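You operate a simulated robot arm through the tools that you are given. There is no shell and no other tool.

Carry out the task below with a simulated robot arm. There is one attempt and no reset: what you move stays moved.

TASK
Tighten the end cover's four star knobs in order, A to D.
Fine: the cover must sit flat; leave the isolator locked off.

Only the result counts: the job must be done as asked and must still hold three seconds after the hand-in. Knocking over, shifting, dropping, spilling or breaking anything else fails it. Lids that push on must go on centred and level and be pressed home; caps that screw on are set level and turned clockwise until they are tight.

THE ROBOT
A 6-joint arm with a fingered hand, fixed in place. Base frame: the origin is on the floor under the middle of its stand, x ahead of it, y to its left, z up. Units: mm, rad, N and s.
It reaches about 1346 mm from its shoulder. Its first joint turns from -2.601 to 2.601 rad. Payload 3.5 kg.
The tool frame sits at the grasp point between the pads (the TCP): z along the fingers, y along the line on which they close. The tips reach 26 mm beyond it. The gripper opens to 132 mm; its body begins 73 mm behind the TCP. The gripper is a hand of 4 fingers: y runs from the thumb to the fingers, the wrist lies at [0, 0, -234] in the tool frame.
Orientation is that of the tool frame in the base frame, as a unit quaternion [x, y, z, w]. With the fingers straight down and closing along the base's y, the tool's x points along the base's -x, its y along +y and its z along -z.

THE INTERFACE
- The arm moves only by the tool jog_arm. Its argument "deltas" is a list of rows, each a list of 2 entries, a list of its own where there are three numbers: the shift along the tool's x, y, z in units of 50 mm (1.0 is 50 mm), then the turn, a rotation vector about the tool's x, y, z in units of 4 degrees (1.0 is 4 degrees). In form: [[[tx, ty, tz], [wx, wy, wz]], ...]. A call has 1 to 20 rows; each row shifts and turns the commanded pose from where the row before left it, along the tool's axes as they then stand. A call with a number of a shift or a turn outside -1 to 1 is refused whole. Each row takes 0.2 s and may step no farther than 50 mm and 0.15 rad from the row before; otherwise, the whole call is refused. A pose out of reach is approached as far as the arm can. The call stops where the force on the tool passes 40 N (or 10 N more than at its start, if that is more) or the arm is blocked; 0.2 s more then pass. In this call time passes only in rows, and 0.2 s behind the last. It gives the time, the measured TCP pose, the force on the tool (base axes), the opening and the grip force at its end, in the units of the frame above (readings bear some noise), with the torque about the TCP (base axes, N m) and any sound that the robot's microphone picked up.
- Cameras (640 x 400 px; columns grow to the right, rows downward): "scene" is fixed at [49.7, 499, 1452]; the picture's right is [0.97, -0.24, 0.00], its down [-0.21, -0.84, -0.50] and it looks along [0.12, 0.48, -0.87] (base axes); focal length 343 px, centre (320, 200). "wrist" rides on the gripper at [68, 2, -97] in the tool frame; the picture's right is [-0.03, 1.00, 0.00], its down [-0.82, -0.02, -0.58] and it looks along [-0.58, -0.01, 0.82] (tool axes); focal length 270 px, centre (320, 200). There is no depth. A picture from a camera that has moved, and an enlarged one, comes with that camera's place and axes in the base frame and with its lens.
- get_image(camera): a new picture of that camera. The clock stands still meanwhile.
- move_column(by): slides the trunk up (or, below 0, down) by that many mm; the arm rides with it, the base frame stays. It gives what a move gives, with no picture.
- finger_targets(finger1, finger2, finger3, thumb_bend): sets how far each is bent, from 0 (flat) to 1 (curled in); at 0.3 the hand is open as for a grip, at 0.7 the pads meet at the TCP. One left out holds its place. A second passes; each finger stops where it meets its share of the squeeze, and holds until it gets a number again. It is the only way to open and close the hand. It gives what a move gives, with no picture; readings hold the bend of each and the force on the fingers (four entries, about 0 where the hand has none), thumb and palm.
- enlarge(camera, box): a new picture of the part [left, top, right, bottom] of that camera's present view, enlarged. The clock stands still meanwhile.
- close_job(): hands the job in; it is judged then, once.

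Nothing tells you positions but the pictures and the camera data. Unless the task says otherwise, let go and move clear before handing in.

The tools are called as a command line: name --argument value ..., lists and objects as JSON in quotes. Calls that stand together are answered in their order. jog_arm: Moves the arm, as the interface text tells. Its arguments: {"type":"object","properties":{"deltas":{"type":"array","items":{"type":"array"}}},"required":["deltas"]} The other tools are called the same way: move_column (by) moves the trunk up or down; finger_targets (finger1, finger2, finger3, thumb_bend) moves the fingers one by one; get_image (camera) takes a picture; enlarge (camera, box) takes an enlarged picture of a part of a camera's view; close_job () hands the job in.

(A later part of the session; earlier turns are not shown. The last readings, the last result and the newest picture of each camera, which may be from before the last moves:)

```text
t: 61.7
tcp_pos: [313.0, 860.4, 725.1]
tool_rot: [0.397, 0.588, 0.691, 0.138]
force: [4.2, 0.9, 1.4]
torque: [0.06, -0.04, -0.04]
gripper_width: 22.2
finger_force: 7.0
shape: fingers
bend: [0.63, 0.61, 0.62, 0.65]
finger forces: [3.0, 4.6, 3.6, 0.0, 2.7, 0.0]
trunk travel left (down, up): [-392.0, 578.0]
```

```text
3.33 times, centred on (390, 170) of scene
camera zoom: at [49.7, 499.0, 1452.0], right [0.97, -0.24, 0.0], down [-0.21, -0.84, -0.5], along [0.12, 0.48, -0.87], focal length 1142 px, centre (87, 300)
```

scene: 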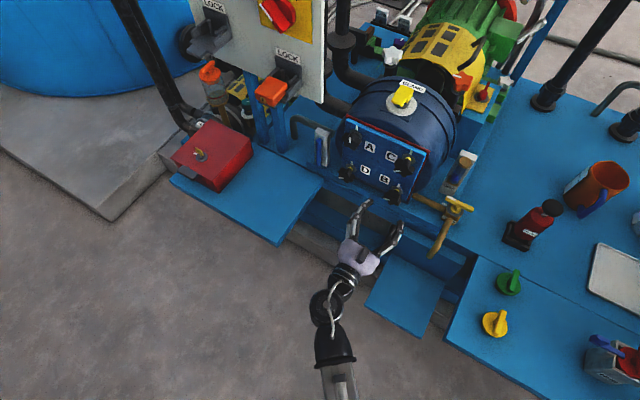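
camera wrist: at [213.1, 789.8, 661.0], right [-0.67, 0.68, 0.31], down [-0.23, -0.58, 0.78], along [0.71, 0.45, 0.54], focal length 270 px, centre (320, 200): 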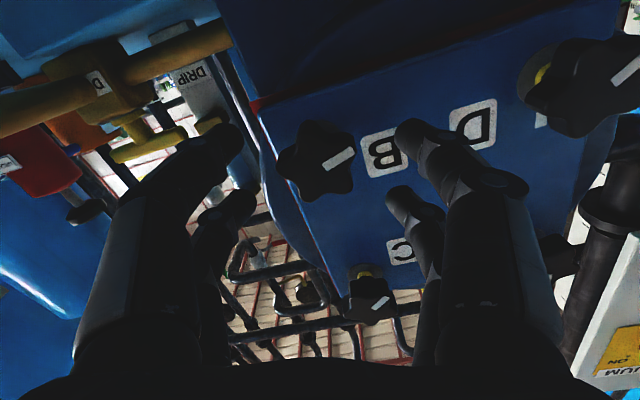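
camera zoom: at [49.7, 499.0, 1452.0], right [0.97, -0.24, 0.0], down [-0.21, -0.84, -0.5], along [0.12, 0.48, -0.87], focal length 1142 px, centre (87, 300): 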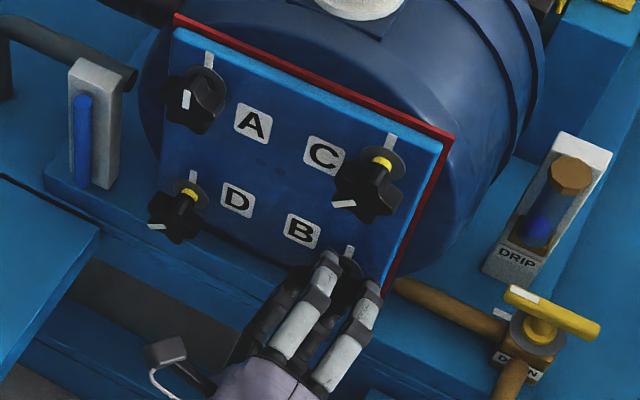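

About 12° remain on B and torque is still low. I'll go in small steps from here.

jog_arm --deltas '[[[0, 0, 0], [0, 0, 1]], [[0, 0, 0], [0, 0, 1]]]'

jog_arm --deltas '[[[0, 0, 0], [0, 0, 1]]]'

jog_arm --deltas '[[[0, 0, 0], [0, 0, 1]]]'

enlarge --camera "wrist" --box '[220, 90, 420, 260]'

```text
t: 62.3
tcp_pos: [312.2, 859.3, 725.0]
tool_rot: [0.436, 0.56, 0.699, 0.089]
force: [3.1, -0.9, 1.0]
torque: [0.02, -0.04, -0.09]
gripper_width: 22.2
finger_force: 7.1
shape: fingers
bend: [0.63, 0.61, 0.62, 0.65]
finger forces: [3.3, 4.5, 3.5, 0.0, 2.7, 0.0]
trunk travel left (down, up): [-392.0, 578.0]
```

```text
t: 62.7
tcp_pos: [312.8, 859.5, 725.6]
tool_rot: [0.456, 0.544, 0.701, 0.065]
force: [3.4, 0.5, 1.7]
torque: [-0.02, -0.12, -0.04]
gripper_width: 21.9
finger_force: 7.0
shape: fingers
bend: [0.63, 0.61, 0.62, 0.65]
finger forces: [3.8, 4.0, 3.9, 0.0, 2.5, 0.0]
trunk travel left (down, up): [-392.0, 578.0]
```

```text
t: 63.1
tcp_pos: [312.5, 859.6, 724.7]
tool_rot: [0.474, 0.529, 0.703, 0.039]
force: [3.8, 1.4, 0.4]
torque: [-0.12, -0.2, -0.03]
gripper_width: 22.0
finger_force: 9.7
shape: fingers
bend: [0.63, 0.61, 0.63, 0.65]
finger forces: [7.3, 2.8, 7.0, 0.0, 2.1, 0.0]
trunk travel left (down, up): [-392.0, 578.0]
```

```text
2.35 times, centred on (320, 175) of wrist
camera zoom: at [207.8, 828.7, 770.1], right [0.46, -0.45, 0.76], down [0.03, -0.85, -0.52], along [0.89, 0.26, -0.38], focal length 636 px, centre (320, 259)
```

zoom: 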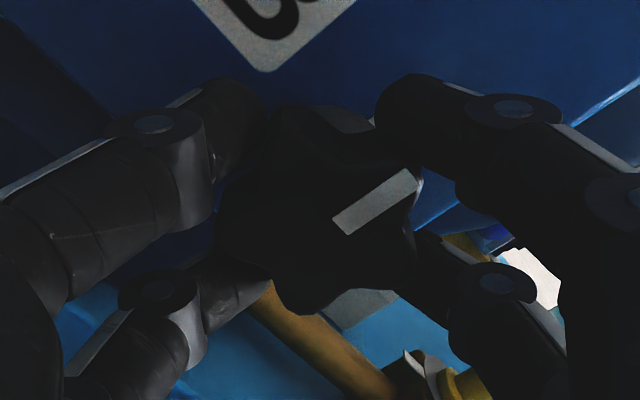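

B's torque is rising in the same way A's did. I'll push a few more steps until it matches A.

jog_arm --deltas '[[[0, 0, 0], [0, 0, 1]]]'

jog_arm --deltas '[[[0, 0, 0], [0, 0, 1]]]'

enlarge --camera "wrist" --box '[220, 90, 420, 260]'

```text
t: 63.5
tcp_pos: [312.2, 859.5, 726.0]
tool_rot: [0.493, 0.511, 0.704, 0.015]
force: [0.6, 2.8, 3.4]
torque: [-0.17, -0.2, 0.02]
gripper_width: 20.5
finger_force: 10.4
shape: fingers
bend: [0.63, 0.61, 0.62, 0.65]
finger forces: [9.7, 3.8, 5.3, 0.0, 1.4, 0.0]
trunk travel left (down, up): [-392.0, 578.0]
```

```text
t: 63.9
tcp_pos: [311.3, 858.8, 726.1]
tool_rot: [0.509, 0.494, 0.704, -0.009]
force: [-1.3, 7.9, 9.7]
torque: [-0.14, -0.34, 0.12]
gripper_width: 19.9
finger_force: 11.6
shape: fingers
bend: [0.63, 0.61, 0.62, 0.65]
finger forces: [14.6, 3.7, 4.2, 0.0, 1.2, 0.0]
trunk travel left (down, up): [-392.0, 578.0]
```

```text
2.35 times, centred on (320, 175) of wrist
camera zoom: at [211.5, 824.3, 777.4], right [0.53, -0.52, 0.67], down [-0.03, -0.8, -0.6], along [0.85, 0.3, -0.44], focal length 636 px, centre (320, 259)
```

zoom: 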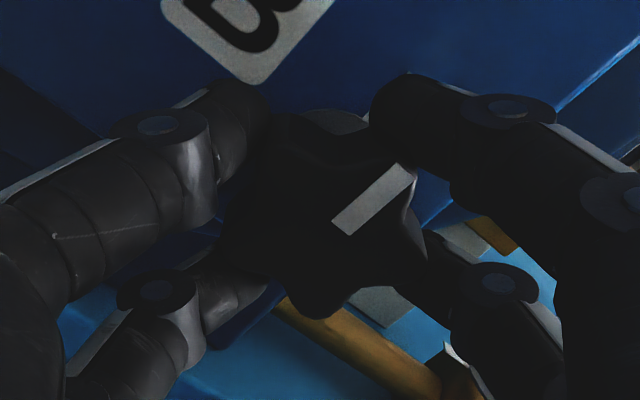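

B's pointer has stopped at 12 o'clock while the hand keeps turning, so the knob is at its stop. I'll add one more step for torque equal to A's.

jog_arm --deltas '[[[0, 0, 0], [0, 0, 1]]]'

jog_arm --deltas '[[[0, 0, 0], [0, 0, 1]]]'

enlarge --camera "wrist" --box '[220, 90, 420, 260]'

```text
t: 64.3
tcp_pos: [310.9, 860.2, 725.1]
tool_rot: [0.526, 0.476, 0.704, -0.034]
force: [-3.7, 11.8, 15.0]
torque: [-0.18, -0.51, 0.24]
gripper_width: 19.0
finger_force: 15.7
shape: fingers
bend: [0.64, 0.61, 0.63, 0.65]
finger forces: [21.9, 3.5, 4.7, 0.1, 1.2, 0.0]
trunk travel left (down, up): [-392.0, 578.0]
```

```text
t: 64.7
tcp_pos: [310.0, 860.3, 725.9]
tool_rot: [0.543, 0.456, 0.703, -0.058]
force: [-4.8, 14.8, 19.7]
torque: [-0.18, -0.66, 0.34]
gripper_width: 18.7
finger_force: 17.8
shape: fingers
bend: [0.63, 0.61, 0.63, 0.65]
finger forces: [25.2, 3.1, 5.3, 0.0, 1.9, 0.0]
trunk travel left (down, up): [-392.0, 578.0]
```

```text
2.35 times, centred on (320, 175) of wrist
camera zoom: at [216.5, 818.8, 783.9], right [0.59, -0.59, 0.56], down [-0.09, -0.73, -0.67], along [0.8, 0.35, -0.48], focal length 636 px, centre (320, 259)
```

zoom: 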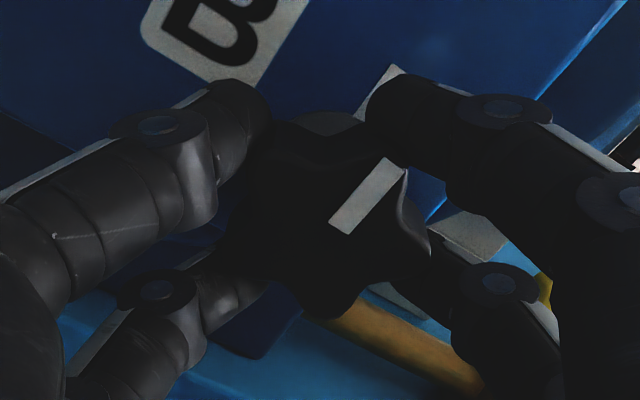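

B's pointer lines up with its tick and torque is about 0.6 N·m. I'll release, back off and inspect.

finger_targets --finger1 0.48 --finger2 0.48 --finger3 0.48 --thumb_bend 0.48

jog_arm --deltas '[[[0, 0, -0.7], [0, 0, 0]], [[0, 0, -0.7], [0, 0, 0]], [[0, 0, 0], [0, 0, -1]], [[0, 0, 0], [0, 0, -1]], [[0, 0, 0], [0, 0, -1]], [[0, 0, 0], [0, 0, -1]], [[0, 0, 0], [0, 0, -1]], [[0, 0, 0], [0, 0, -1]], [[0, 0, 0], [0, 0, -1]], [[0, 0, 0], [0, 0, -1]], [[0, 0, 0], [0, 0, -1]], [[0, 0, 0], [0, 0, -1]], [[0, 0, 0], [0, 0, -1]], [[0, 0, 0], [0, 0, -1]], [[0, 0, 0], [0, 0, -1]], [[0, 0, 0], [0, 0, -0.75]]]'

get_image --camera "wrist"

enlarge --camera "scene" --box '[330, 110, 430, 210]'

```text
t: 65.7
tcp_pos: [312.8, 859.1, 724.6]
tool_rot: [0.544, 0.456, 0.702, -0.058]
force: [0.2, 0.4, 0.4]
torque: [0.0, -0.01, -0.02]
gripper_width: 72.1
finger_force: 0.1
shape: fingers
bend: [0.48, 0.48, 0.48, 0.48]
finger forces: [0.0, 0.1, 0.1, 0.1, 0.0, 0.0]
trunk travel left (down, up): [-392.0, 578.0]
```

```text
t: 69.1
tcp_pos: [262.6, 810.1, 725.7]
tool_rot: [0.271, 0.656, 0.649, 0.274]
force: [-0.4, 0.1, -0.8]
torque: [0.03, -0.02, 0.01]
gripper_width: 72.0
finger_force: 0.0
shape: fingers
bend: [0.48, 0.48, 0.48, 0.48]
finger forces: [0.0, 0.0, 0.1, 0.1, 0.1, 0.0]
trunk travel left (down, up): [-392.0, 578.0]
```

```text
taken
camera wrist: at [146.5, 790.6, 727.3], right [0.02, -0.01, 1.0], down [0.16, -0.99, -0.01], along [0.99, 0.16, -0.02], focal length 270 px, centre (320, 200)
```

wrist: 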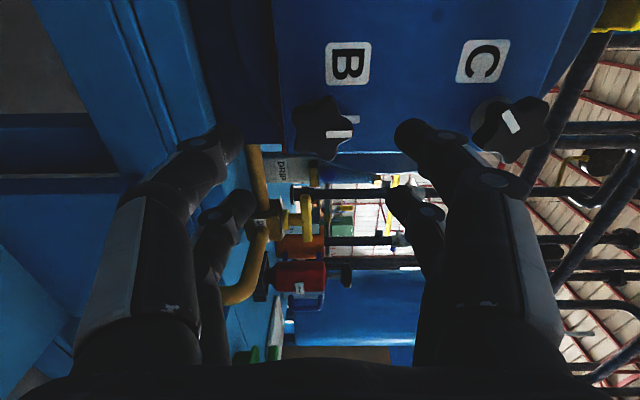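

```text
4.00 times, centred on (380, 160) of scene
camera zoom: at [49.7, 499.0, 1452.0], right [0.97, -0.24, 0.0], down [-0.21, -0.84, -0.5], along [0.12, 0.48, -0.87], focal length 1371 px, centre (80, 360)
```

zoom: 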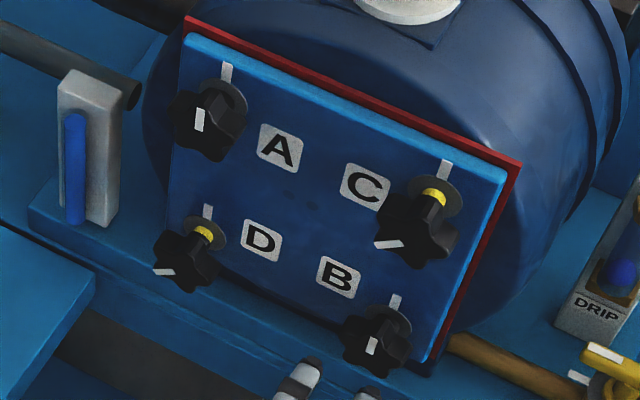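

B is tight: its yellow band is hidden and the pointer is on the tick. Knob C is directly above, so I'll raise the trunk 129.5 mm.

move_column --by 129.5

get_image --camera "wrist"

enlarge --camera "wrist" --box '[270, 70, 380, 180]'

```text
t: 70.7
tcp_pos: [263.1, 809.7, 855.3]
tool_rot: [0.271, 0.656, 0.649, 0.273]
force: [-0.5, 0.2, 0.0]
torque: [0.0, 0.02, 0.02]
gripper_width: 72.1
finger_force: 0.0
shape: fingers
bend: [0.48, 0.48, 0.48, 0.48]
finger forces: [0.0, 0.0, 0.0, 0.1, 0.0, 0.1]
trunk travel left (down, up): [-522.0, 448.0]
```

```text
taken
camera wrist: at [146.5, 790.7, 856.8], right [0.02, -0.01, 1.0], down [0.16, -0.99, -0.01], along [0.99, 0.16, -0.02], focal length 270 px, centre (320, 200)
```

wrist: 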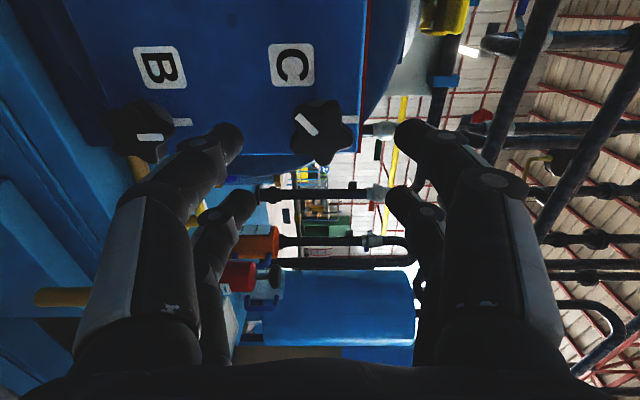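

```text
3.64 times, centred on (325, 125) of wrist
camera zoom: at [146.5, 790.7, 856.8], right [0.02, -0.01, 1.0], down [0.16, -0.99, -0.01], along [0.99, 0.16, -0.02], focal length 983 px, centre (302, 473)
```

zoom: 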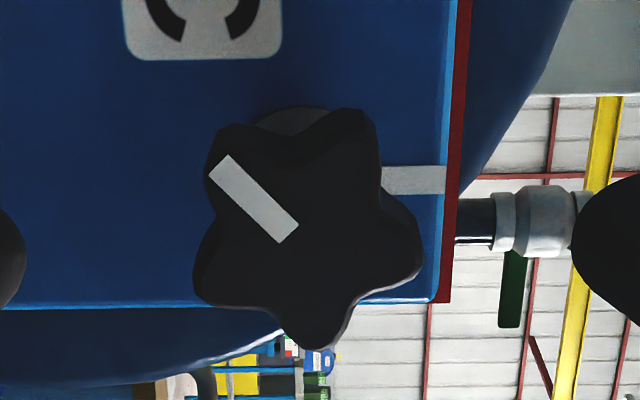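

C is centred. Its pointer is at about 225°, so it needs roughly 135° clockwise, and I'll pre-rotate to −82°.

jog_arm --deltas '[[[0, 0, 0], [0, 0, -1]], [[0, 0, 0], [0, 0, -1]], [[0, 0, 0], [0, 0, -1]], [[0, 0, 0], [0, 0, -1]], [[0, 0, 0], [0, 0, -1]], [[0, 0, 0], [0, 0, -1]], [[0, 0, 0], [0, 0, -1]], [[0, 0, 0], [0, 0, -1]], [[0, 0, 0], [0, 0, -1]], [[0, 0, 0], [0, 0, -1]], [[0, 0, 0], [0, 0, -1]], [[0, 0, 0], [0, 0, -1]], [[0, 0, 0], [0, 0, -1]], [[0, 0, 0], [0, 0, -1]], [[0, 0, 0], [0, 0, -1]], [[0, 0, 0], [0, 0, -1]], [[0, 0, 0], [0, 0, -1]], [[0, 0, 0], [0, 0, -1]], [[0, 0, 0], [0, 0, -1]], [[0, 0, 0], [0, 0, -1]]]'

jog_arm --deltas '[[[0, 0, 0], [0, 0, -0.5]], [[0, 0, 0.46], [0, 0, 0]], [[0, 0, 0.46], [0, 0, 0]]]'

enlarge --camera "wrist" --box '[220, 80, 420, 240]'

enlarge --camera "scene" --box '[330, 100, 450, 220]'

```text
t: 74.9
tcp_pos: [262.9, 810.2, 854.6]
tool_rot: [-0.214, 0.677, 0.322, 0.627]
force: [-0.6, 0.2, -0.9]
torque: [0.0, 0.0, 0.01]
gripper_width: 72.3
finger_force: 0.0
shape: fingers
bend: [0.48, 0.48, 0.48, 0.48]
finger forces: [0.1, 0.1, 0.0, 0.0, 0.0, 0.0]
trunk travel left (down, up): [-522.0, 448.0]
```

```text
t: 75.7
tcp_pos: [295.6, 843.1, 853.9]
tool_rot: [-0.227, 0.673, 0.31, 0.632]
force: [-0.2, -0.1, -0.6]
torque: [0.01, -0.04, 0.01]
gripper_width: 72.1
finger_force: 0.0
shape: fingers
bend: [0.48, 0.48, 0.48, 0.48]
finger forces: [0.1, 0.1, 0.0, 0.0, 0.0, 0.0]
trunk travel left (down, up): [-522.0, 448.0]
```

```text
2.50 times, centred on (320, 160) of wrist
camera zoom: at [219.0, 782.2, 787.9], right [-0.69, 0.7, 0.16], down [-0.31, -0.49, 0.81], along [0.65, 0.51, 0.56], focal length 676 px, centre (320, 300)
```

zoom: 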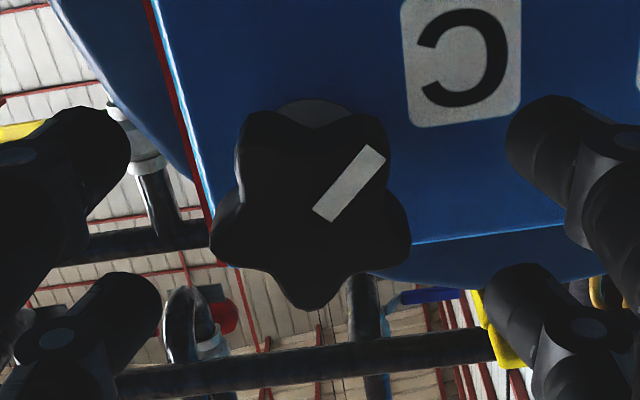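

```text
3.33 times, centred on (390, 160) of scene
camera zoom: at [49.7, 499.0, 1452.0], right [0.97, -0.24, 0.0], down [-0.21, -0.84, -0.5], along [0.12, 0.48, -0.87], focal length 1142 px, centre (87, 333)
```

zoom: 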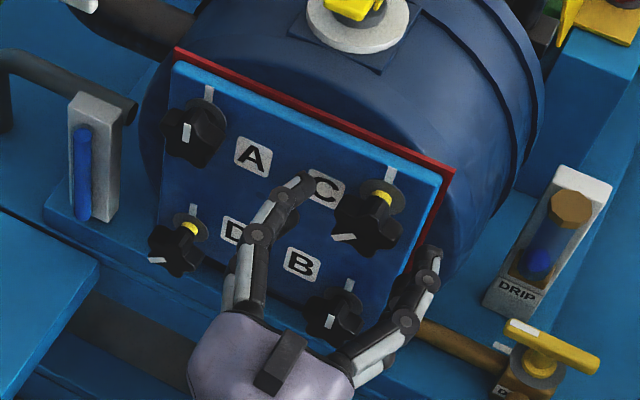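

C is within about 1.5 mm of centre. I'll correct that, advance 24 mm and grip.

move_column --by -1

jog_arm --deltas '[[[0, -0.015, 0.24], [0, 0, 0]], [[0, -0.015, 0.24], [0, 0, 0]]]'

finger_targets --finger1 0.66 --finger2 0.66 --finger3 0.66 --thumb_bend 0.66

enlarge --camera "wrist" --box '[220, 90, 420, 260]'

enlarge --camera "scene" --box '[330, 100, 450, 220]'

```text
t: 76.2
tcp_pos: [295.5, 842.3, 853.5]
tool_rot: [-0.225, 0.673, 0.311, 0.632]
force: [-0.1, 0.3, 0.0]
torque: [-0.01, -0.04, -0.02]
gripper_width: 71.9
finger_force: 0.0
shape: fingers
bend: [0.48, 0.48, 0.48, 0.48]
finger forces: [0.0, 0.1, 0.0, 0.1, 0.0, 0.1]
trunk travel left (down, up): [-521.0, 449.0]
```

```text
t: 76.8
tcp_pos: [315.0, 858.1, 853.3]
tool_rot: [-0.226, 0.674, 0.311, 0.631]
force: [0.0, -0.6, 1.2]
torque: [-0.02, 0.03, -0.01]
gripper_width: 72.1
finger_force: 0.1
shape: fingers
bend: [0.48, 0.48, 0.48, 0.48]
finger forces: [0.1, 0.0, 0.0, 0.1, 0.1, 0.0]
trunk travel left (down, up): [-521.0, 449.0]
```

```text
t: 77.8
tcp_pos: [314.0, 858.5, 853.5]
tool_rot: [-0.226, 0.674, 0.31, 0.631]
force: [1.5, 2.4, 0.4]
torque: [0.01, -0.01, 0.04]
gripper_width: 22.5
finger_force: 5.4
shape: fingers
bend: [0.63, 0.62, 0.62, 0.65]
finger forces: [2.4, 3.1, 2.5, 0.0, 2.2, 0.1]
trunk travel left (down, up): [-521.0, 449.0]
```

```text
2.35 times, centred on (320, 175) of wrist
camera zoom: at [237.6, 797.8, 786.6], right [-0.69, 0.7, 0.16], down [-0.31, -0.49, 0.81], along [0.65, 0.51, 0.56], focal length 636 px, centre (320, 259)
```

zoom: 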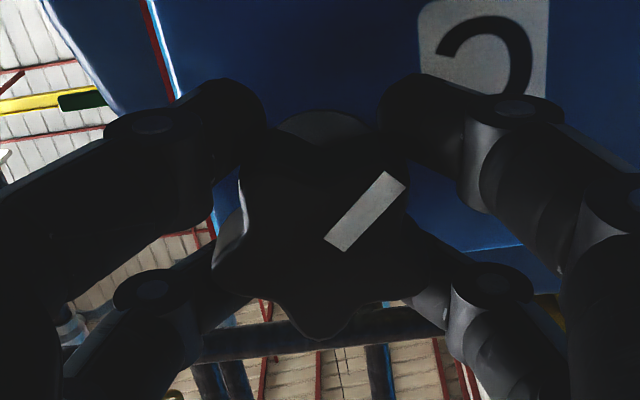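

```text
3.33 times, centred on (390, 160) of scene
camera zoom: at [49.7, 499.0, 1452.0], right [0.97, -0.24, 0.0], down [-0.21, -0.84, -0.5], along [0.12, 0.48, -0.87], focal length 1142 px, centre (87, 333)
```

zoom: 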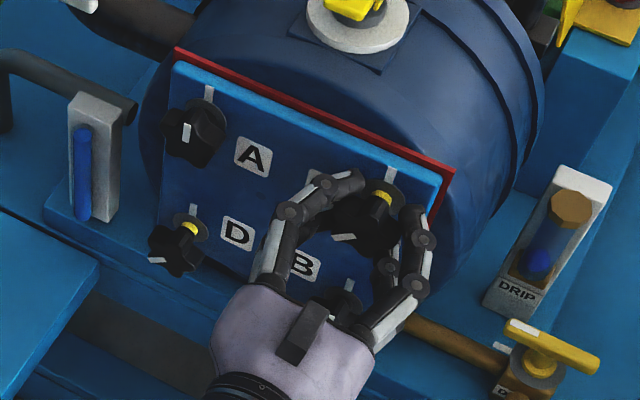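

C is gripped with about 132° to go. I'll turn 64° now.

jog_arm --deltas '[[[0, 0, 0], [0, 0, 1]], [[0, 0, 0], [0, 0, 1]], [[0, 0, 0], [0, 0, 1]], [[0, 0, 0], [0, 0, 1]], [[0, 0, 0], [0, 0, 1]], [[0, 0, 0], [0, 0, 1]], [[0, 0, 0], [0, 0, 1]], [[0, 0, 0], [0, 0, 1]], [[0, 0, 0], [0, 0, 1]], [[0, 0, 0], [0, 0, 1]], [[0, 0, 0], [0, 0, 1]], [[0, 0, 0], [0, 0, 1]], [[0, 0, 0], [0, 0, 1]], [[0, 0, 0], [0, 0, 1]], [[0, 0, 0], [0, 0, 1]], [[0, 0, 0], [0, 0, 1]]]'

enlarge --camera "wrist" --box '[220, 90, 420, 260]'

enlarge --camera "scene" --box '[330, 100, 450, 220]'

```text
t: 81.2
tcp_pos: [313.0, 858.4, 854.2]
tool_rot: [0.166, 0.691, 0.598, 0.37]
force: [-1.8, 5.4, 1.3]
torque: [0.03, -0.08, 0.16]
gripper_width: 22.9
finger_force: 5.5
shape: fingers
bend: [0.62, 0.62, 0.63, 0.65]
finger forces: [4.5, 2.8, 1.8, 0.0, 2.5, 0.1]
trunk travel left (down, up): [-521.0, 449.0]
```

```text
2.35 times, centred on (320, 175) of wrist
camera zoom: at [198.9, 837.0, 834.3], right [-0.2, 0.21, 0.96], down [0.14, -0.96, 0.24], along [0.97, 0.18, 0.16], focal length 636 px, centre (320, 259)
```

zoom: 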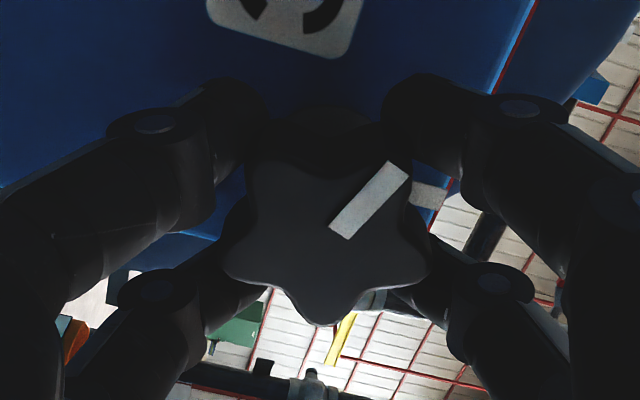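

```text
3.33 times, centred on (390, 160) of scene
camera zoom: at [49.7, 499.0, 1452.0], right [0.97, -0.24, 0.0], down [-0.21, -0.84, -0.5], along [0.12, 0.48, -0.87], focal length 1142 px, centre (87, 333)
```

zoom: 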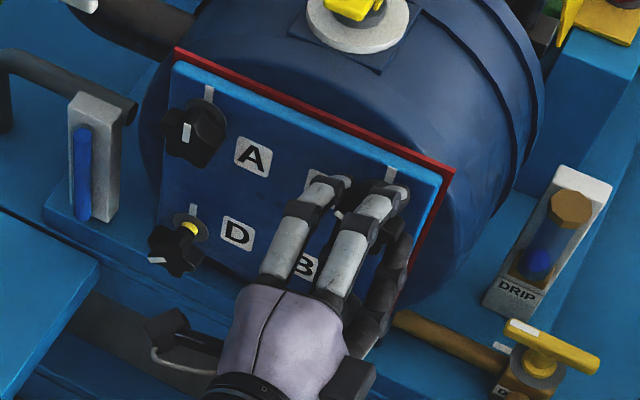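

C's pointer is at about 289°, with about 70° left. I'll turn 52° more.

jog_arm --deltas '[[[0, 0, 0], [0, 0, 1]], [[0, 0, 0], [0, 0, 1]], [[0, 0, 0], [0, 0, 1]], [[0, 0, 0], [0, 0, 1]], [[0, 0, 0], [0, 0, 1]], [[0, 0, 0], [0, 0, 1]], [[0, 0, 0], [0, 0, 1]], [[0, 0, 0], [0, 0, 1]], [[0, 0, 0], [0, 0, 1]], [[0, 0, 0], [0, 0, 1]], [[0, 0, 0], [0, 0, 1]], [[0, 0, 0], [0, 0, 1]], [[0, 0, 0], [0, 0, 1]]]'

enlarge --camera "wrist" --box '[220, 90, 420, 260]'

enlarge --camera "scene" --box '[330, 100, 450, 220]'

```text
t: 84.0
tcp_pos: [312.8, 859.0, 854.5]
tool_rot: [0.451, 0.548, 0.701, 0.072]
force: [-2.9, 7.9, 7.4]
torque: [0.09, -0.09, 0.14]
gripper_width: 23.1
finger_force: 8.0
shape: fingers
bend: [0.62, 0.62, 0.63, 0.65]
finger forces: [6.5, 2.3, 1.7, 0.1, 4.4, 0.0]
trunk travel left (down, up): [-521.0, 449.0]
```

```text
2.35 times, centred on (320, 175) of wrist
camera zoom: at [205.8, 830.5, 893.9], right [0.41, -0.4, 0.82], down [0.06, -0.88, -0.47], along [0.91, 0.24, -0.34], focal length 636 px, centre (320, 259)
```

zoom: 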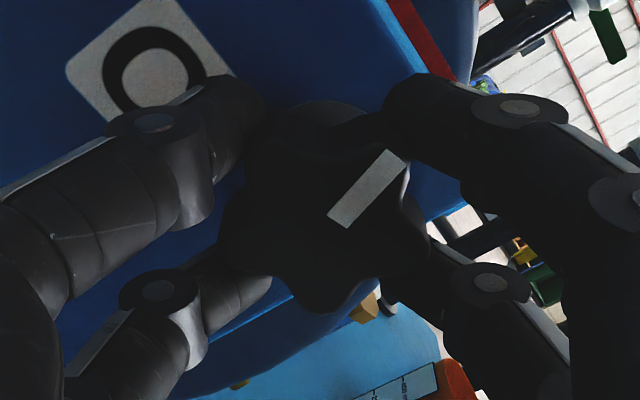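

```text
3.33 times, centred on (390, 160) of scene
camera zoom: at [49.7, 499.0, 1452.0], right [0.97, -0.24, 0.0], down [-0.21, -0.84, -0.5], along [0.12, 0.48, -0.87], focal length 1142 px, centre (87, 333)
```

zoom: 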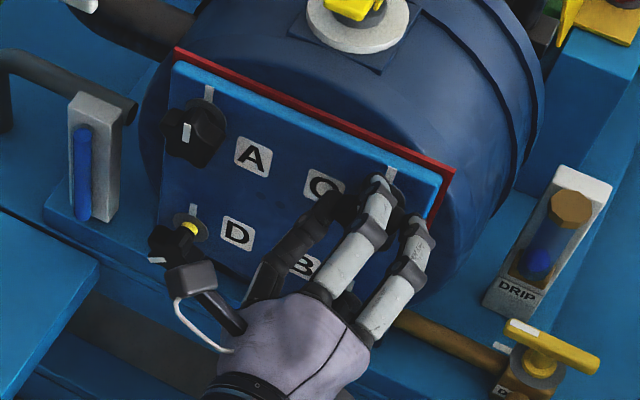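

About 19° is left on C. I'll go in small steps from here.

jog_arm --deltas '[[[0, 0, 0], [0, 0, 1]], [[0, 0, 0], [0, 0, 1]], [[0, 0, 0], [0, 0, 1]]]'

jog_arm --deltas '[[[0, 0, 0], [0, 0, 1]]]'

jog_arm --deltas '[[[0, 0, 0], [0, 0, 1]]]'

enlarge --camera "wrist" --box '[220, 90, 420, 260]'

```text
t: 84.8
tcp_pos: [312.6, 859.1, 855.1]
tool_rot: [0.507, 0.498, 0.704, -0.002]
force: [-2.7, 7.1, 9.0]
torque: [0.11, -0.15, 0.17]
gripper_width: 23.3
finger_force: 7.4
shape: fingers
bend: [0.62, 0.62, 0.63, 0.65]
finger forces: [6.4, 2.2, 1.9, 0.0, 4.7, 0.0]
trunk travel left (down, up): [-521.0, 449.0]
```

```text
t: 85.2
tcp_pos: [312.8, 858.7, 853.7]
tool_rot: [0.523, 0.481, 0.703, -0.027]
force: [-2.8, 6.7, 7.6]
torque: [0.1, -0.15, 0.14]
gripper_width: 23.2
finger_force: 7.7
shape: fingers
bend: [0.62, 0.62, 0.63, 0.65]
finger forces: [6.3, 2.2, 2.0, 0.1, 5.1, 0.0]
trunk travel left (down, up): [-521.0, 449.0]
```

```text
t: 85.6
tcp_pos: [312.4, 858.5, 853.2]
tool_rot: [0.54, 0.462, 0.702, -0.052]
force: [-3.3, 5.6, 9.0]
torque: [0.07, -0.2, 0.13]
gripper_width: 23.7
finger_force: 7.9
shape: fingers
bend: [0.62, 0.62, 0.63, 0.64]
finger forces: [6.6, 2.1, 1.9, 0.1, 4.8, 0.0]
trunk travel left (down, up): [-521.0, 449.0]
```

```text
2.35 times, centred on (320, 175) of wrist
camera zoom: at [217.8, 818.5, 910.7], right [0.58, -0.58, 0.57], down [-0.09, -0.74, -0.66], along [0.81, 0.34, -0.48], focal length 636 px, centre (320, 259)
```

zoom: 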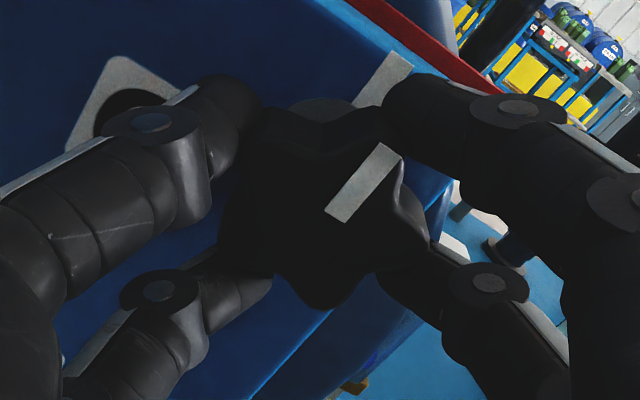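

C's pointer is almost on the tick, so the stop should come now. I'll continue with single steps.

jog_arm --deltas '[[[0, 0, 0], [0, 0, 1]]]'

jog_arm --deltas '[[[0, 0, 0], [0, 0, 1]]]'

enlarge --camera "wrist" --box '[220, 90, 420, 260]'

```text
t: 86.0
tcp_pos: [313.3, 858.5, 853.9]
tool_rot: [0.556, 0.442, 0.7, -0.077]
force: [-2.0, 5.3, 6.7]
torque: [-0.03, -0.25, 0.12]
gripper_width: 24.3
finger_force: 7.8
shape: fingers
bend: [0.62, 0.62, 0.63, 0.64]
finger forces: [7.5, 2.1, 2.6, 0.0, 4.6, 0.0]
trunk travel left (down, up): [-521.0, 449.0]
```

```text
t: 86.4
tcp_pos: [313.8, 858.4, 854.4]
tool_rot: [0.571, 0.422, 0.696, -0.101]
force: [-3.1, 3.3, 6.8]
torque: [-0.14, -0.36, 0.12]
gripper_width: 24.7
finger_force: 10.2
shape: fingers
bend: [0.63, 0.62, 0.64, 0.64]
finger forces: [9.6, 2.6, 3.8, 0.1, 4.5, 0.0]
trunk travel left (down, up): [-521.0, 449.0]
```

```text
2.35 times, centred on (320, 175) of wrist
camera zoom: at [223.7, 812.5, 915.6], right [0.63, -0.63, 0.45], down [-0.16, -0.67, -0.72], along [0.76, 0.39, -0.52], focal length 636 px, centre (320, 259)
```

zoom: 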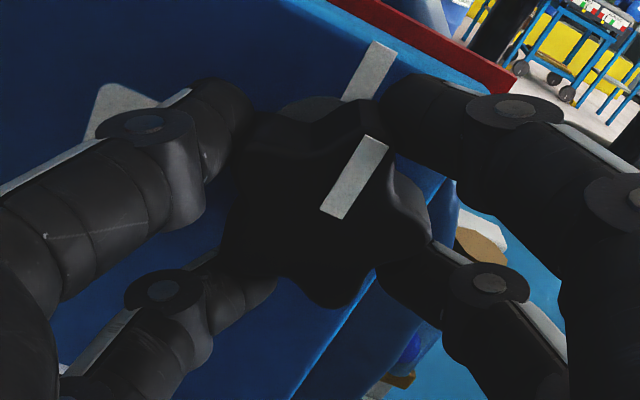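

C's pointer is parallel to the tick and torque is climbing to about 0.35 N·m. I'll take two more steps to seat it.

jog_arm --deltas '[[[0, 0, 0], [0, 0, 1]]]'

jog_arm --deltas '[[[0, 0, 0], [0, 0, 1]]]'

enlarge --camera "wrist" --box '[220, 90, 420, 260]'

```text
t: 86.8
tcp_pos: [314.2, 858.7, 852.7]
tool_rot: [0.585, 0.403, 0.693, -0.125]
force: [-2.0, 3.2, 6.5]
torque: [-0.25, -0.43, 0.13]
gripper_width: 25.1
finger_force: 13.6
shape: fingers
bend: [0.63, 0.62, 0.64, 0.64]
finger forces: [13.2, 2.7, 5.9, 0.1, 4.6, 0.0]
trunk travel left (down, up): [-521.0, 449.0]
```

```text
t: 87.2
tcp_pos: [312.6, 857.3, 854.3]
tool_rot: [0.598, 0.383, 0.688, -0.149]
force: [-2.4, 3.6, 8.7]
torque: [-0.32, -0.56, 0.13]
gripper_width: 24.4
finger_force: 17.8
shape: fingers
bend: [0.63, 0.62, 0.64, 0.64]
finger forces: [18.8, 2.6, 10.8, 0.0, 4.3, 0.0]
trunk travel left (down, up): [-521.0, 449.0]
```

```text
2.35 times, centred on (320, 175) of wrist
camera zoom: at [229.9, 806.4, 919.5], right [0.67, -0.67, 0.32], down [-0.23, -0.6, -0.77], along [0.71, 0.44, -0.55], focal length 636 px, centre (320, 259)
```

zoom: 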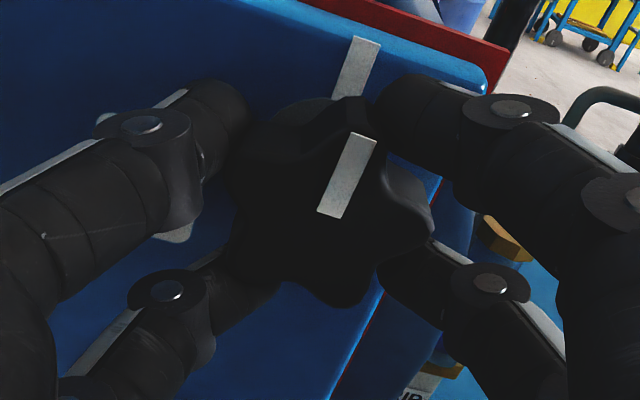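

C holds firm at about 0.62 N·m with its pointer on the tick. I'll add one last small push, then release and back off.

jog_arm --deltas '[[[0, 0, 0], [0, 0, 0.6]]]'

finger_targets --finger1 0.48 --finger2 0.48 --finger3 0.48 --thumb_bend 0.48

jog_arm --deltas '[[[0, 0, -0.7], [0, 0, 0]], [[0, 0, -0.7], [0, 0, 0]], [[0, 0, 0], [0, 0, -1]], [[0, 0, 0], [0, 0, -1]], [[0, 0, 0], [0, 0, -1]], [[0, 0, 0], [0, 0, -1]], [[0, 0, 0], [0, 0, -1]], [[0, 0, 0], [0, 0, -1]], [[0, 0, 0], [0, 0, -1]], [[0, 0, 0], [0, 0, -1]], [[0, 0, 0], [0, 0, -1]], [[0, 0, 0], [0, 0, -1]], [[0, 0, 0], [0, 0, -1]], [[0, 0, 0], [0, 0, -1]], [[0, 0, 0], [0, 0, -1]], [[0, 0, 0], [0, 0, -1]], [[0, 0, 0], [0, 0, -1]], [[0, 0, 0], [0, 0, -1]], [[0, 0, 0], [0, 0, -1]], [[0, 0, 0], [0, 0, -1]]]'

get_image --camera "wrist"

enlarge --camera "scene" --box '[330, 110, 430, 210]'

```text
t: 87.6
tcp_pos: [313.1, 858.8, 854.2]
tool_rot: [0.607, 0.369, 0.685, -0.162]
force: [-1.0, 4.9, 9.5]
torque: [-0.41, -0.66, 0.09]
gripper_width: 24.2
finger_force: 21.6
shape: fingers
bend: [0.63, 0.62, 0.64, 0.64]
finger forces: [23.3, 2.3, 14.6, 0.0, 3.7, 0.0]
trunk travel left (down, up): [-521.0, 449.0]
```

```text
t: 88.6
tcp_pos: [313.1, 859.3, 853.0]
tool_rot: [0.606, 0.371, 0.684, -0.163]
force: [0.4, 0.2, 0.0]
torque: [-0.04, -0.02, 0.0]
gripper_width: 71.9
finger_force: 0.0
shape: fingers
bend: [0.48, 0.48, 0.48, 0.48]
finger forces: [0.0, 0.0, 0.0, 0.1, 0.1, 0.0]
trunk travel left (down, up): [-521.0, 449.0]
```

```text
t: 92.8
tcp_pos: [263.6, 810.0, 854.6]
tool_rot: [0.273, 0.655, 0.65, 0.271]
force: [0.4, 0.3, -0.4]
torque: [0.0, -0.03, -0.05]
gripper_width: 71.7
finger_force: 0.0
shape: fingers
bend: [0.48, 0.48, 0.48, 0.48]
finger forces: [0.0, 0.0, 0.0, 0.0, 0.1, 0.1]
trunk travel left (down, up): [-521.0, 449.0]
```

```text
taken
camera wrist: at [147.6, 789.9, 856.1], right [0.02, -0.01, 1.0], down [0.16, -0.99, -0.01], along [0.99, 0.16, -0.02], focal length 270 px, centre (320, 200)
```

wrist: 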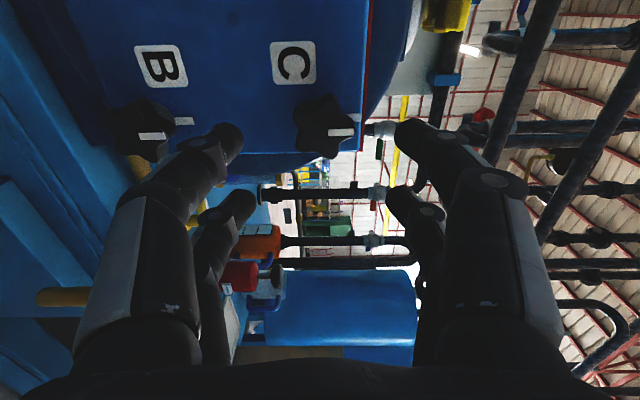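

```text
4.00 times, centred on (380, 160) of scene
camera zoom: at [49.7, 499.0, 1452.0], right [0.97, -0.24, 0.0], down [-0.21, -0.84, -0.5], along [0.12, 0.48, -0.87], focal length 1371 px, centre (80, 360)
```

zoom: 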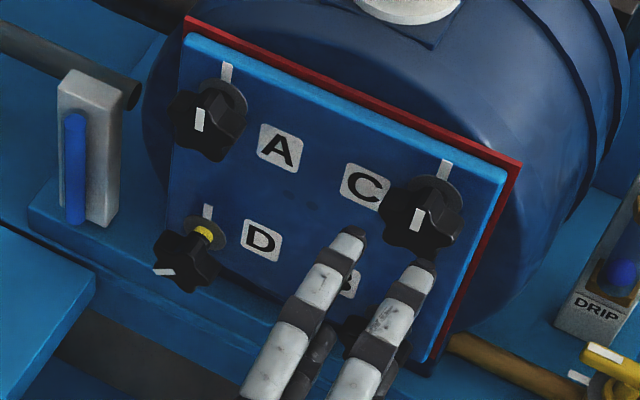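

C is tight. Now for the last knob, D: I'll move 130 mm left and 129 mm down at stand-off.

jog_arm --deltas '[[[0.65, 0, 0], [0, 0, 0]], [[0.65, 0, 0], [0, 0, 0]], [[0.65, 0, 0], [0, 0, 0]], [[0.65, 0, 0], [0, 0, 0]]]'

move_column --by -129

get_image --camera "wrist"

enlarge --camera "wrist" --box '[270, 70, 380, 180]'

get_image --camera "scene"

```text
t: 93.8
tcp_pos: [172.0, 901.4, 855.3]
tool_rot: [0.274, 0.655, 0.65, 0.271]
force: [0.1, -1.2, -0.6]
torque: [0.01, -0.03, 0.0]
gripper_width: 72.1
finger_force: 0.1
shape: fingers
bend: [0.48, 0.48, 0.48, 0.48]
finger forces: [0.0, 0.1, 0.0, 0.0, 0.1, 0.1]
trunk travel left (down, up): [-521.0, 449.0]
```

```text
t: 95.4
tcp_pos: [170.7, 902.2, 724.0]
tool_rot: [0.274, 0.656, 0.649, 0.271]
force: [-0.7, 0.0, -0.1]
torque: [0.0, 0.01, 0.0]
gripper_width: 72.1
finger_force: 0.0
shape: fingers
bend: [0.48, 0.48, 0.48, 0.48]
finger forces: [0.0, 0.0, 0.1, 0.0, 0.1, 0.1]
trunk travel left (down, up): [-392.0, 578.0]
```

```text
taken
camera wrist: at [55.5, 882.0, 727.2], right [0.03, -0.01, 1.0], down [0.16, -0.99, -0.02], along [0.99, 0.16, -0.02], focal length 270 px, centre (320, 200)
```

wrist: 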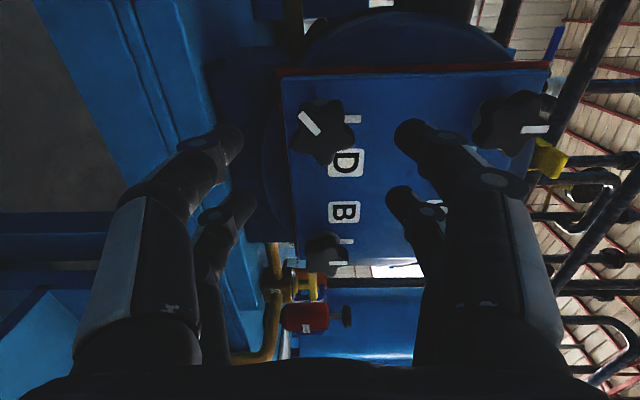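

```text
3.64 times, centred on (325, 125) of wrist
camera zoom: at [55.5, 882.0, 727.2], right [0.03, -0.01, 1.0], down [0.16, -0.99, -0.02], along [0.99, 0.16, -0.02], focal length 983 px, centre (302, 473)
```

zoom: 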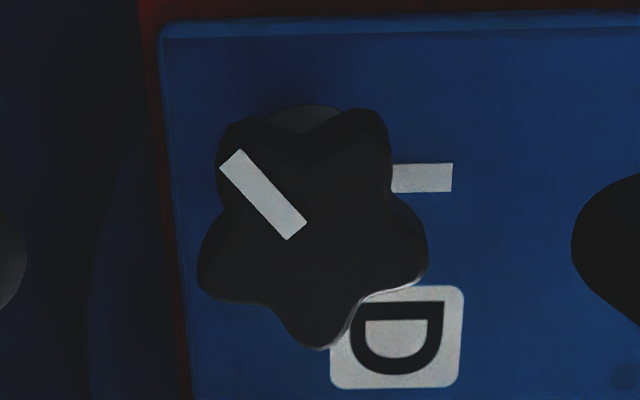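

```text
taken
```

scene: 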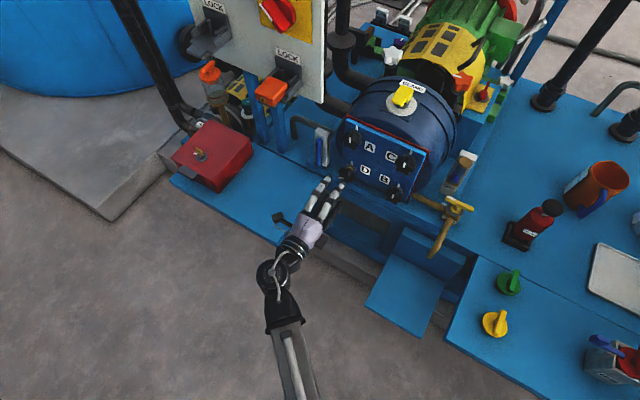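

D is nearly centred, about 1.5 mm high, with its pointer at about 231°, so it needs roughly 129°. I'll correct the height, pre-rotate to −76° and advance.

move_column --by 1

jog_arm --deltas '[[[0, 0, 0], [0, 0, -1]], [[0, 0, 0], [0, 0, -1]], [[0, 0, 0], [0, 0, -1]], [[0, 0, 0], [0, 0, -1]], [[0, 0, 0], [0, 0, -1]], [[0, 0, 0], [0, 0, -1]], [[0, 0, 0], [0, 0, -1]], [[0, 0, 0], [0, 0, -1]], [[0, 0, 0], [0, 0, -1]], [[0, 0, 0], [0, 0, -1]], [[0, 0, 0], [0, 0, -1]], [[0, 0, 0], [0, 0, -1]], [[0, 0, 0], [0, 0, -1]], [[0, 0, 0], [0, 0, -1]], [[0, 0, 0], [0, 0, -1]], [[0, 0, 0], [0, 0, -1]], [[0, 0, 0], [0, 0, -1]], [[0, 0, 0], [0, 0, -1]], [[0, 0, 0], [0, 0, -1]]]'

jog_arm --deltas '[[[0, 0, 0.46], [0, 0, 0]], [[0, 0, 0.46], [0, 0, 0]]]'

enlarge --camera "wrist" --box '[220, 80, 420, 240]'

enlarge --camera "scene" --box '[290, 100, 430, 220]'

```text
t: 95.9
tcp_pos: [171.3, 901.8, 726.3]
tool_rot: [0.274, 0.655, 0.65, 0.271]
force: [-0.2, 0.5, 0.0]
torque: [0.02, 0.0, 0.0]
gripper_width: 72.3
finger_force: 0.1
shape: fingers
bend: [0.48, 0.48, 0.48, 0.48]
finger forces: [0.0, 0.0, 0.0, 0.0, 0.1, 0.0]
trunk travel left (down, up): [-393.0, 577.0]
```

```text
t: 99.9
tcp_pos: [170.7, 900.8, 726.0]
tool_rot: [-0.189, 0.685, 0.346, 0.613]
force: [0.2, -0.2, -0.2]
torque: [0.0, 0.04, 0.02]
gripper_width: 72.2
finger_force: 0.1
shape: fingers
bend: [0.48, 0.48, 0.48, 0.48]
finger forces: [0.0, 0.0, 0.0, 0.0, 0.1, 0.0]
trunk travel left (down, up): [-393.0, 577.0]
```

```text
t: 100.5
tcp_pos: [204.5, 933.3, 725.4]
tool_rot: [-0.189, 0.685, 0.345, 0.613]
force: [-0.3, -0.2, -0.5]
torque: [-0.03, -0.02, -0.03]
gripper_width: 72.3
finger_force: 0.1
shape: fingers
bend: [0.48, 0.48, 0.48, 0.48]
finger forces: [0.0, 0.1, 0.0, 0.1, 0.1, 0.0]
trunk travel left (down, up): [-393.0, 577.0]
```

```text
2.50 times, centred on (320, 160) of wrist
camera zoom: at [123.1, 878.3, 660.4], right [-0.68, 0.69, 0.27], down [-0.25, -0.56, 0.79], along [0.69, 0.47, 0.55], focal length 676 px, centre (320, 300)
```

zoom: 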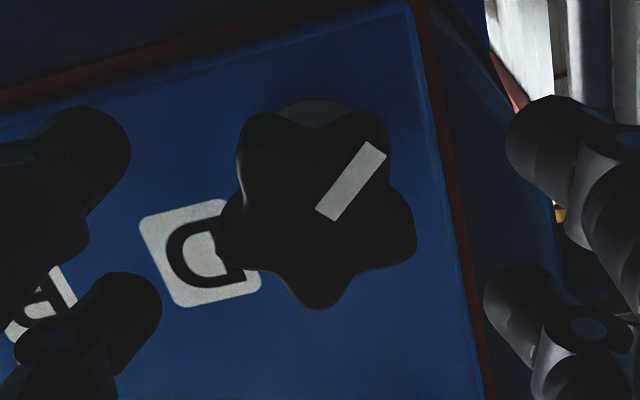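

```text
3.33 times, centred on (360, 160) of scene
camera zoom: at [49.7, 499.0, 1452.0], right [0.97, -0.24, 0.0], down [-0.21, -0.84, -0.5], along [0.12, 0.48, -0.87], focal length 1142 px, centre (187, 333)
```

zoom: 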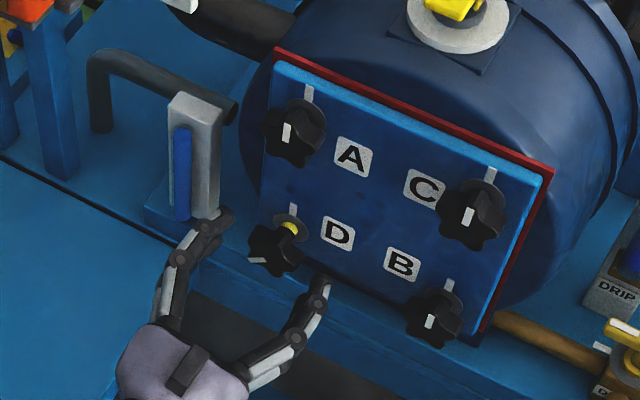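

D is well centred and clear of the sight glass. I'll advance 25 mm and grip.

jog_arm --deltas '[[[0, 0, 0.25], [0, 0, 0]], [[0, 0, 0.25], [0, 0, 0]]]'

finger_targets --finger1 0.66 --finger2 0.66 --finger3 0.66 --thumb_bend 0.66

enlarge --camera "wrist" --box '[220, 90, 420, 260]'

enlarge --camera "scene" --box '[290, 100, 430, 220]'

```text
t: 101.1
tcp_pos: [221.8, 951.3, 724.1]
tool_rot: [-0.187, 0.686, 0.345, 0.613]
force: [-0.3, 0.4, 0.3]
torque: [0.0, -0.02, 0.03]
gripper_width: 72.2
finger_force: 0.1
shape: fingers
bend: [0.48, 0.48, 0.48, 0.48]
finger forces: [0.1, 0.1, 0.1, 0.0, 0.1, 0.1]
trunk travel left (down, up): [-393.0, 577.0]
```

```text
t: 102.1
tcp_pos: [222.8, 950.8, 724.7]
tool_rot: [-0.187, 0.686, 0.345, 0.613]
force: [2.7, -0.3, -0.7]
torque: [0.0, 0.0, -0.07]
gripper_width: 23.8
finger_force: 5.6
shape: fingers
bend: [0.63, 0.62, 0.62, 0.64]
finger forces: [2.0, 2.5, 2.7, 0.0, 3.3, 0.0]
trunk travel left (down, up): [-393.0, 577.0]
```

```text
2.35 times, centred on (320, 175) of wrist
camera zoom: at [141.1, 895.5, 660.2], right [-0.68, 0.69, 0.27], down [-0.25, -0.56, 0.79], along [0.69, 0.47, 0.55], focal length 636 px, centre (320, 259)
```

zoom: 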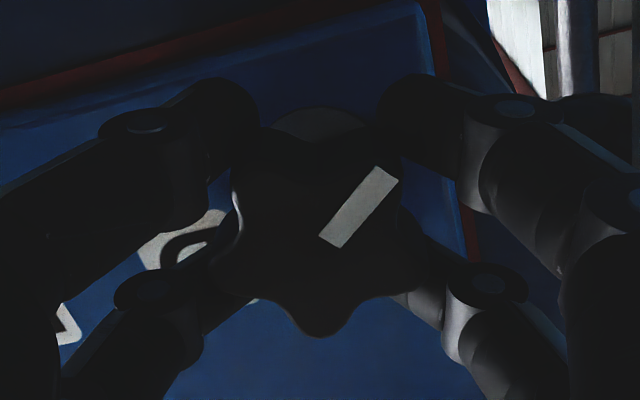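

```text
3.33 times, centred on (360, 160) of scene
camera zoom: at [49.7, 499.0, 1452.0], right [0.97, -0.24, 0.0], down [-0.21, -0.84, -0.5], along [0.12, 0.48, -0.87], focal length 1142 px, centre (187, 333)
```

zoom: 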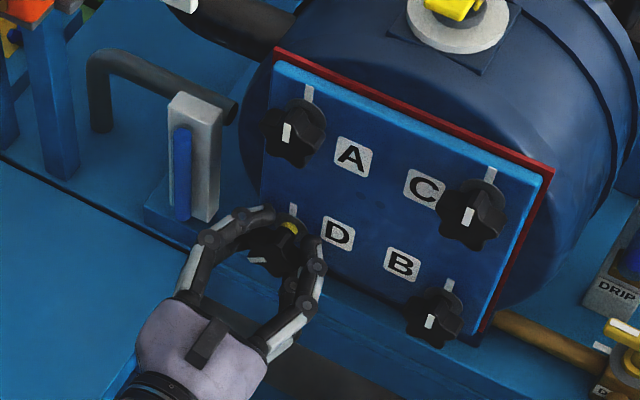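

D is gripped, with 129° to go. I'll turn 64° now.

jog_arm --deltas '[[[0, 0, 0], [0, 0, 1]], [[0, 0, 0], [0, 0, 1]], [[0, 0, 0], [0, 0, 1]], [[0, 0, 0], [0, 0, 1]], [[0, 0, 0], [0, 0, 1]], [[0, 0, 0], [0, 0, 1]], [[0, 0, 0], [0, 0, 1]], [[0, 0, 0], [0, 0, 1]], [[0, 0, 0], [0, 0, 1]], [[0, 0, 0], [0, 0, 1]], [[0, 0, 0], [0, 0, 1]], [[0, 0, 0], [0, 0, 1]], [[0, 0, 0], [0, 0, 1]], [[0, 0, 0], [0, 0, 1]], [[0, 0, 0], [0, 0, 1]], [[0, 0, 0], [0, 0, 1]]]'

enlarge --camera "wrist" --box '[220, 90, 420, 260]'

enlarge --camera "scene" --box '[290, 100, 430, 220]'

```text
t: 105.5
tcp_pos: [223.1, 951.1, 726.1]
tool_rot: [0.205, 0.68, 0.619, 0.336]
force: [2.5, -1.5, 0.6]
torque: [0.0, 0.01, -0.06]
gripper_width: 23.5
finger_force: 5.8
shape: fingers
bend: [0.63, 0.62, 0.62, 0.64]
finger forces: [2.3, 3.5, 2.9, 0.0, 2.6, 0.0]
trunk travel left (down, up): [-393.0, 577.0]
```

```text
2.35 times, centred on (320, 175) of wrist
camera zoom: at [106.9, 931.0, 714.0], right [-0.12, 0.13, 0.98], down [0.16, -0.98, 0.15], along [0.98, 0.17, 0.1], focal length 636 px, centre (320, 259)
```

zoom: 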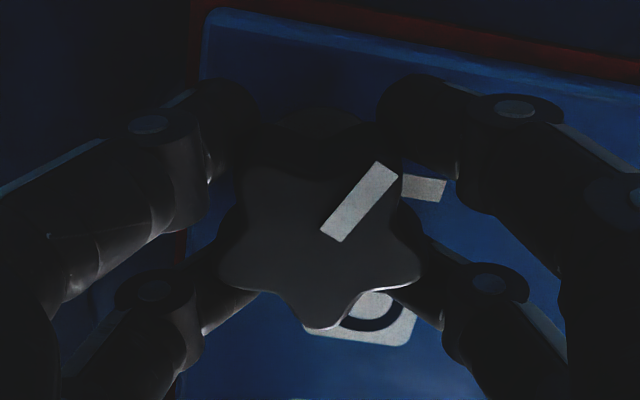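

```text
3.33 times, centred on (360, 160) of scene
camera zoom: at [49.7, 499.0, 1452.0], right [0.97, -0.24, 0.0], down [-0.21, -0.84, -0.5], along [0.12, 0.48, -0.87], focal length 1142 px, centre (187, 333)
```

zoom: 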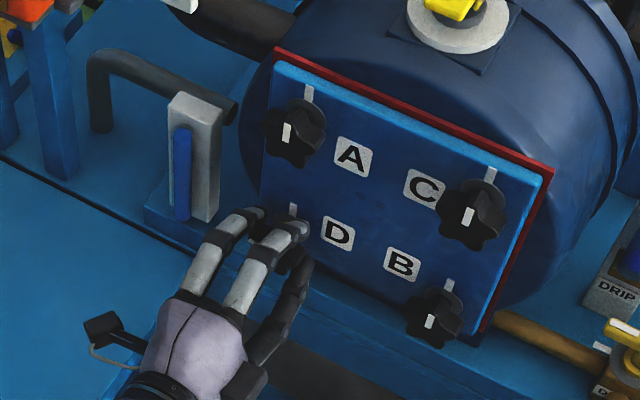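

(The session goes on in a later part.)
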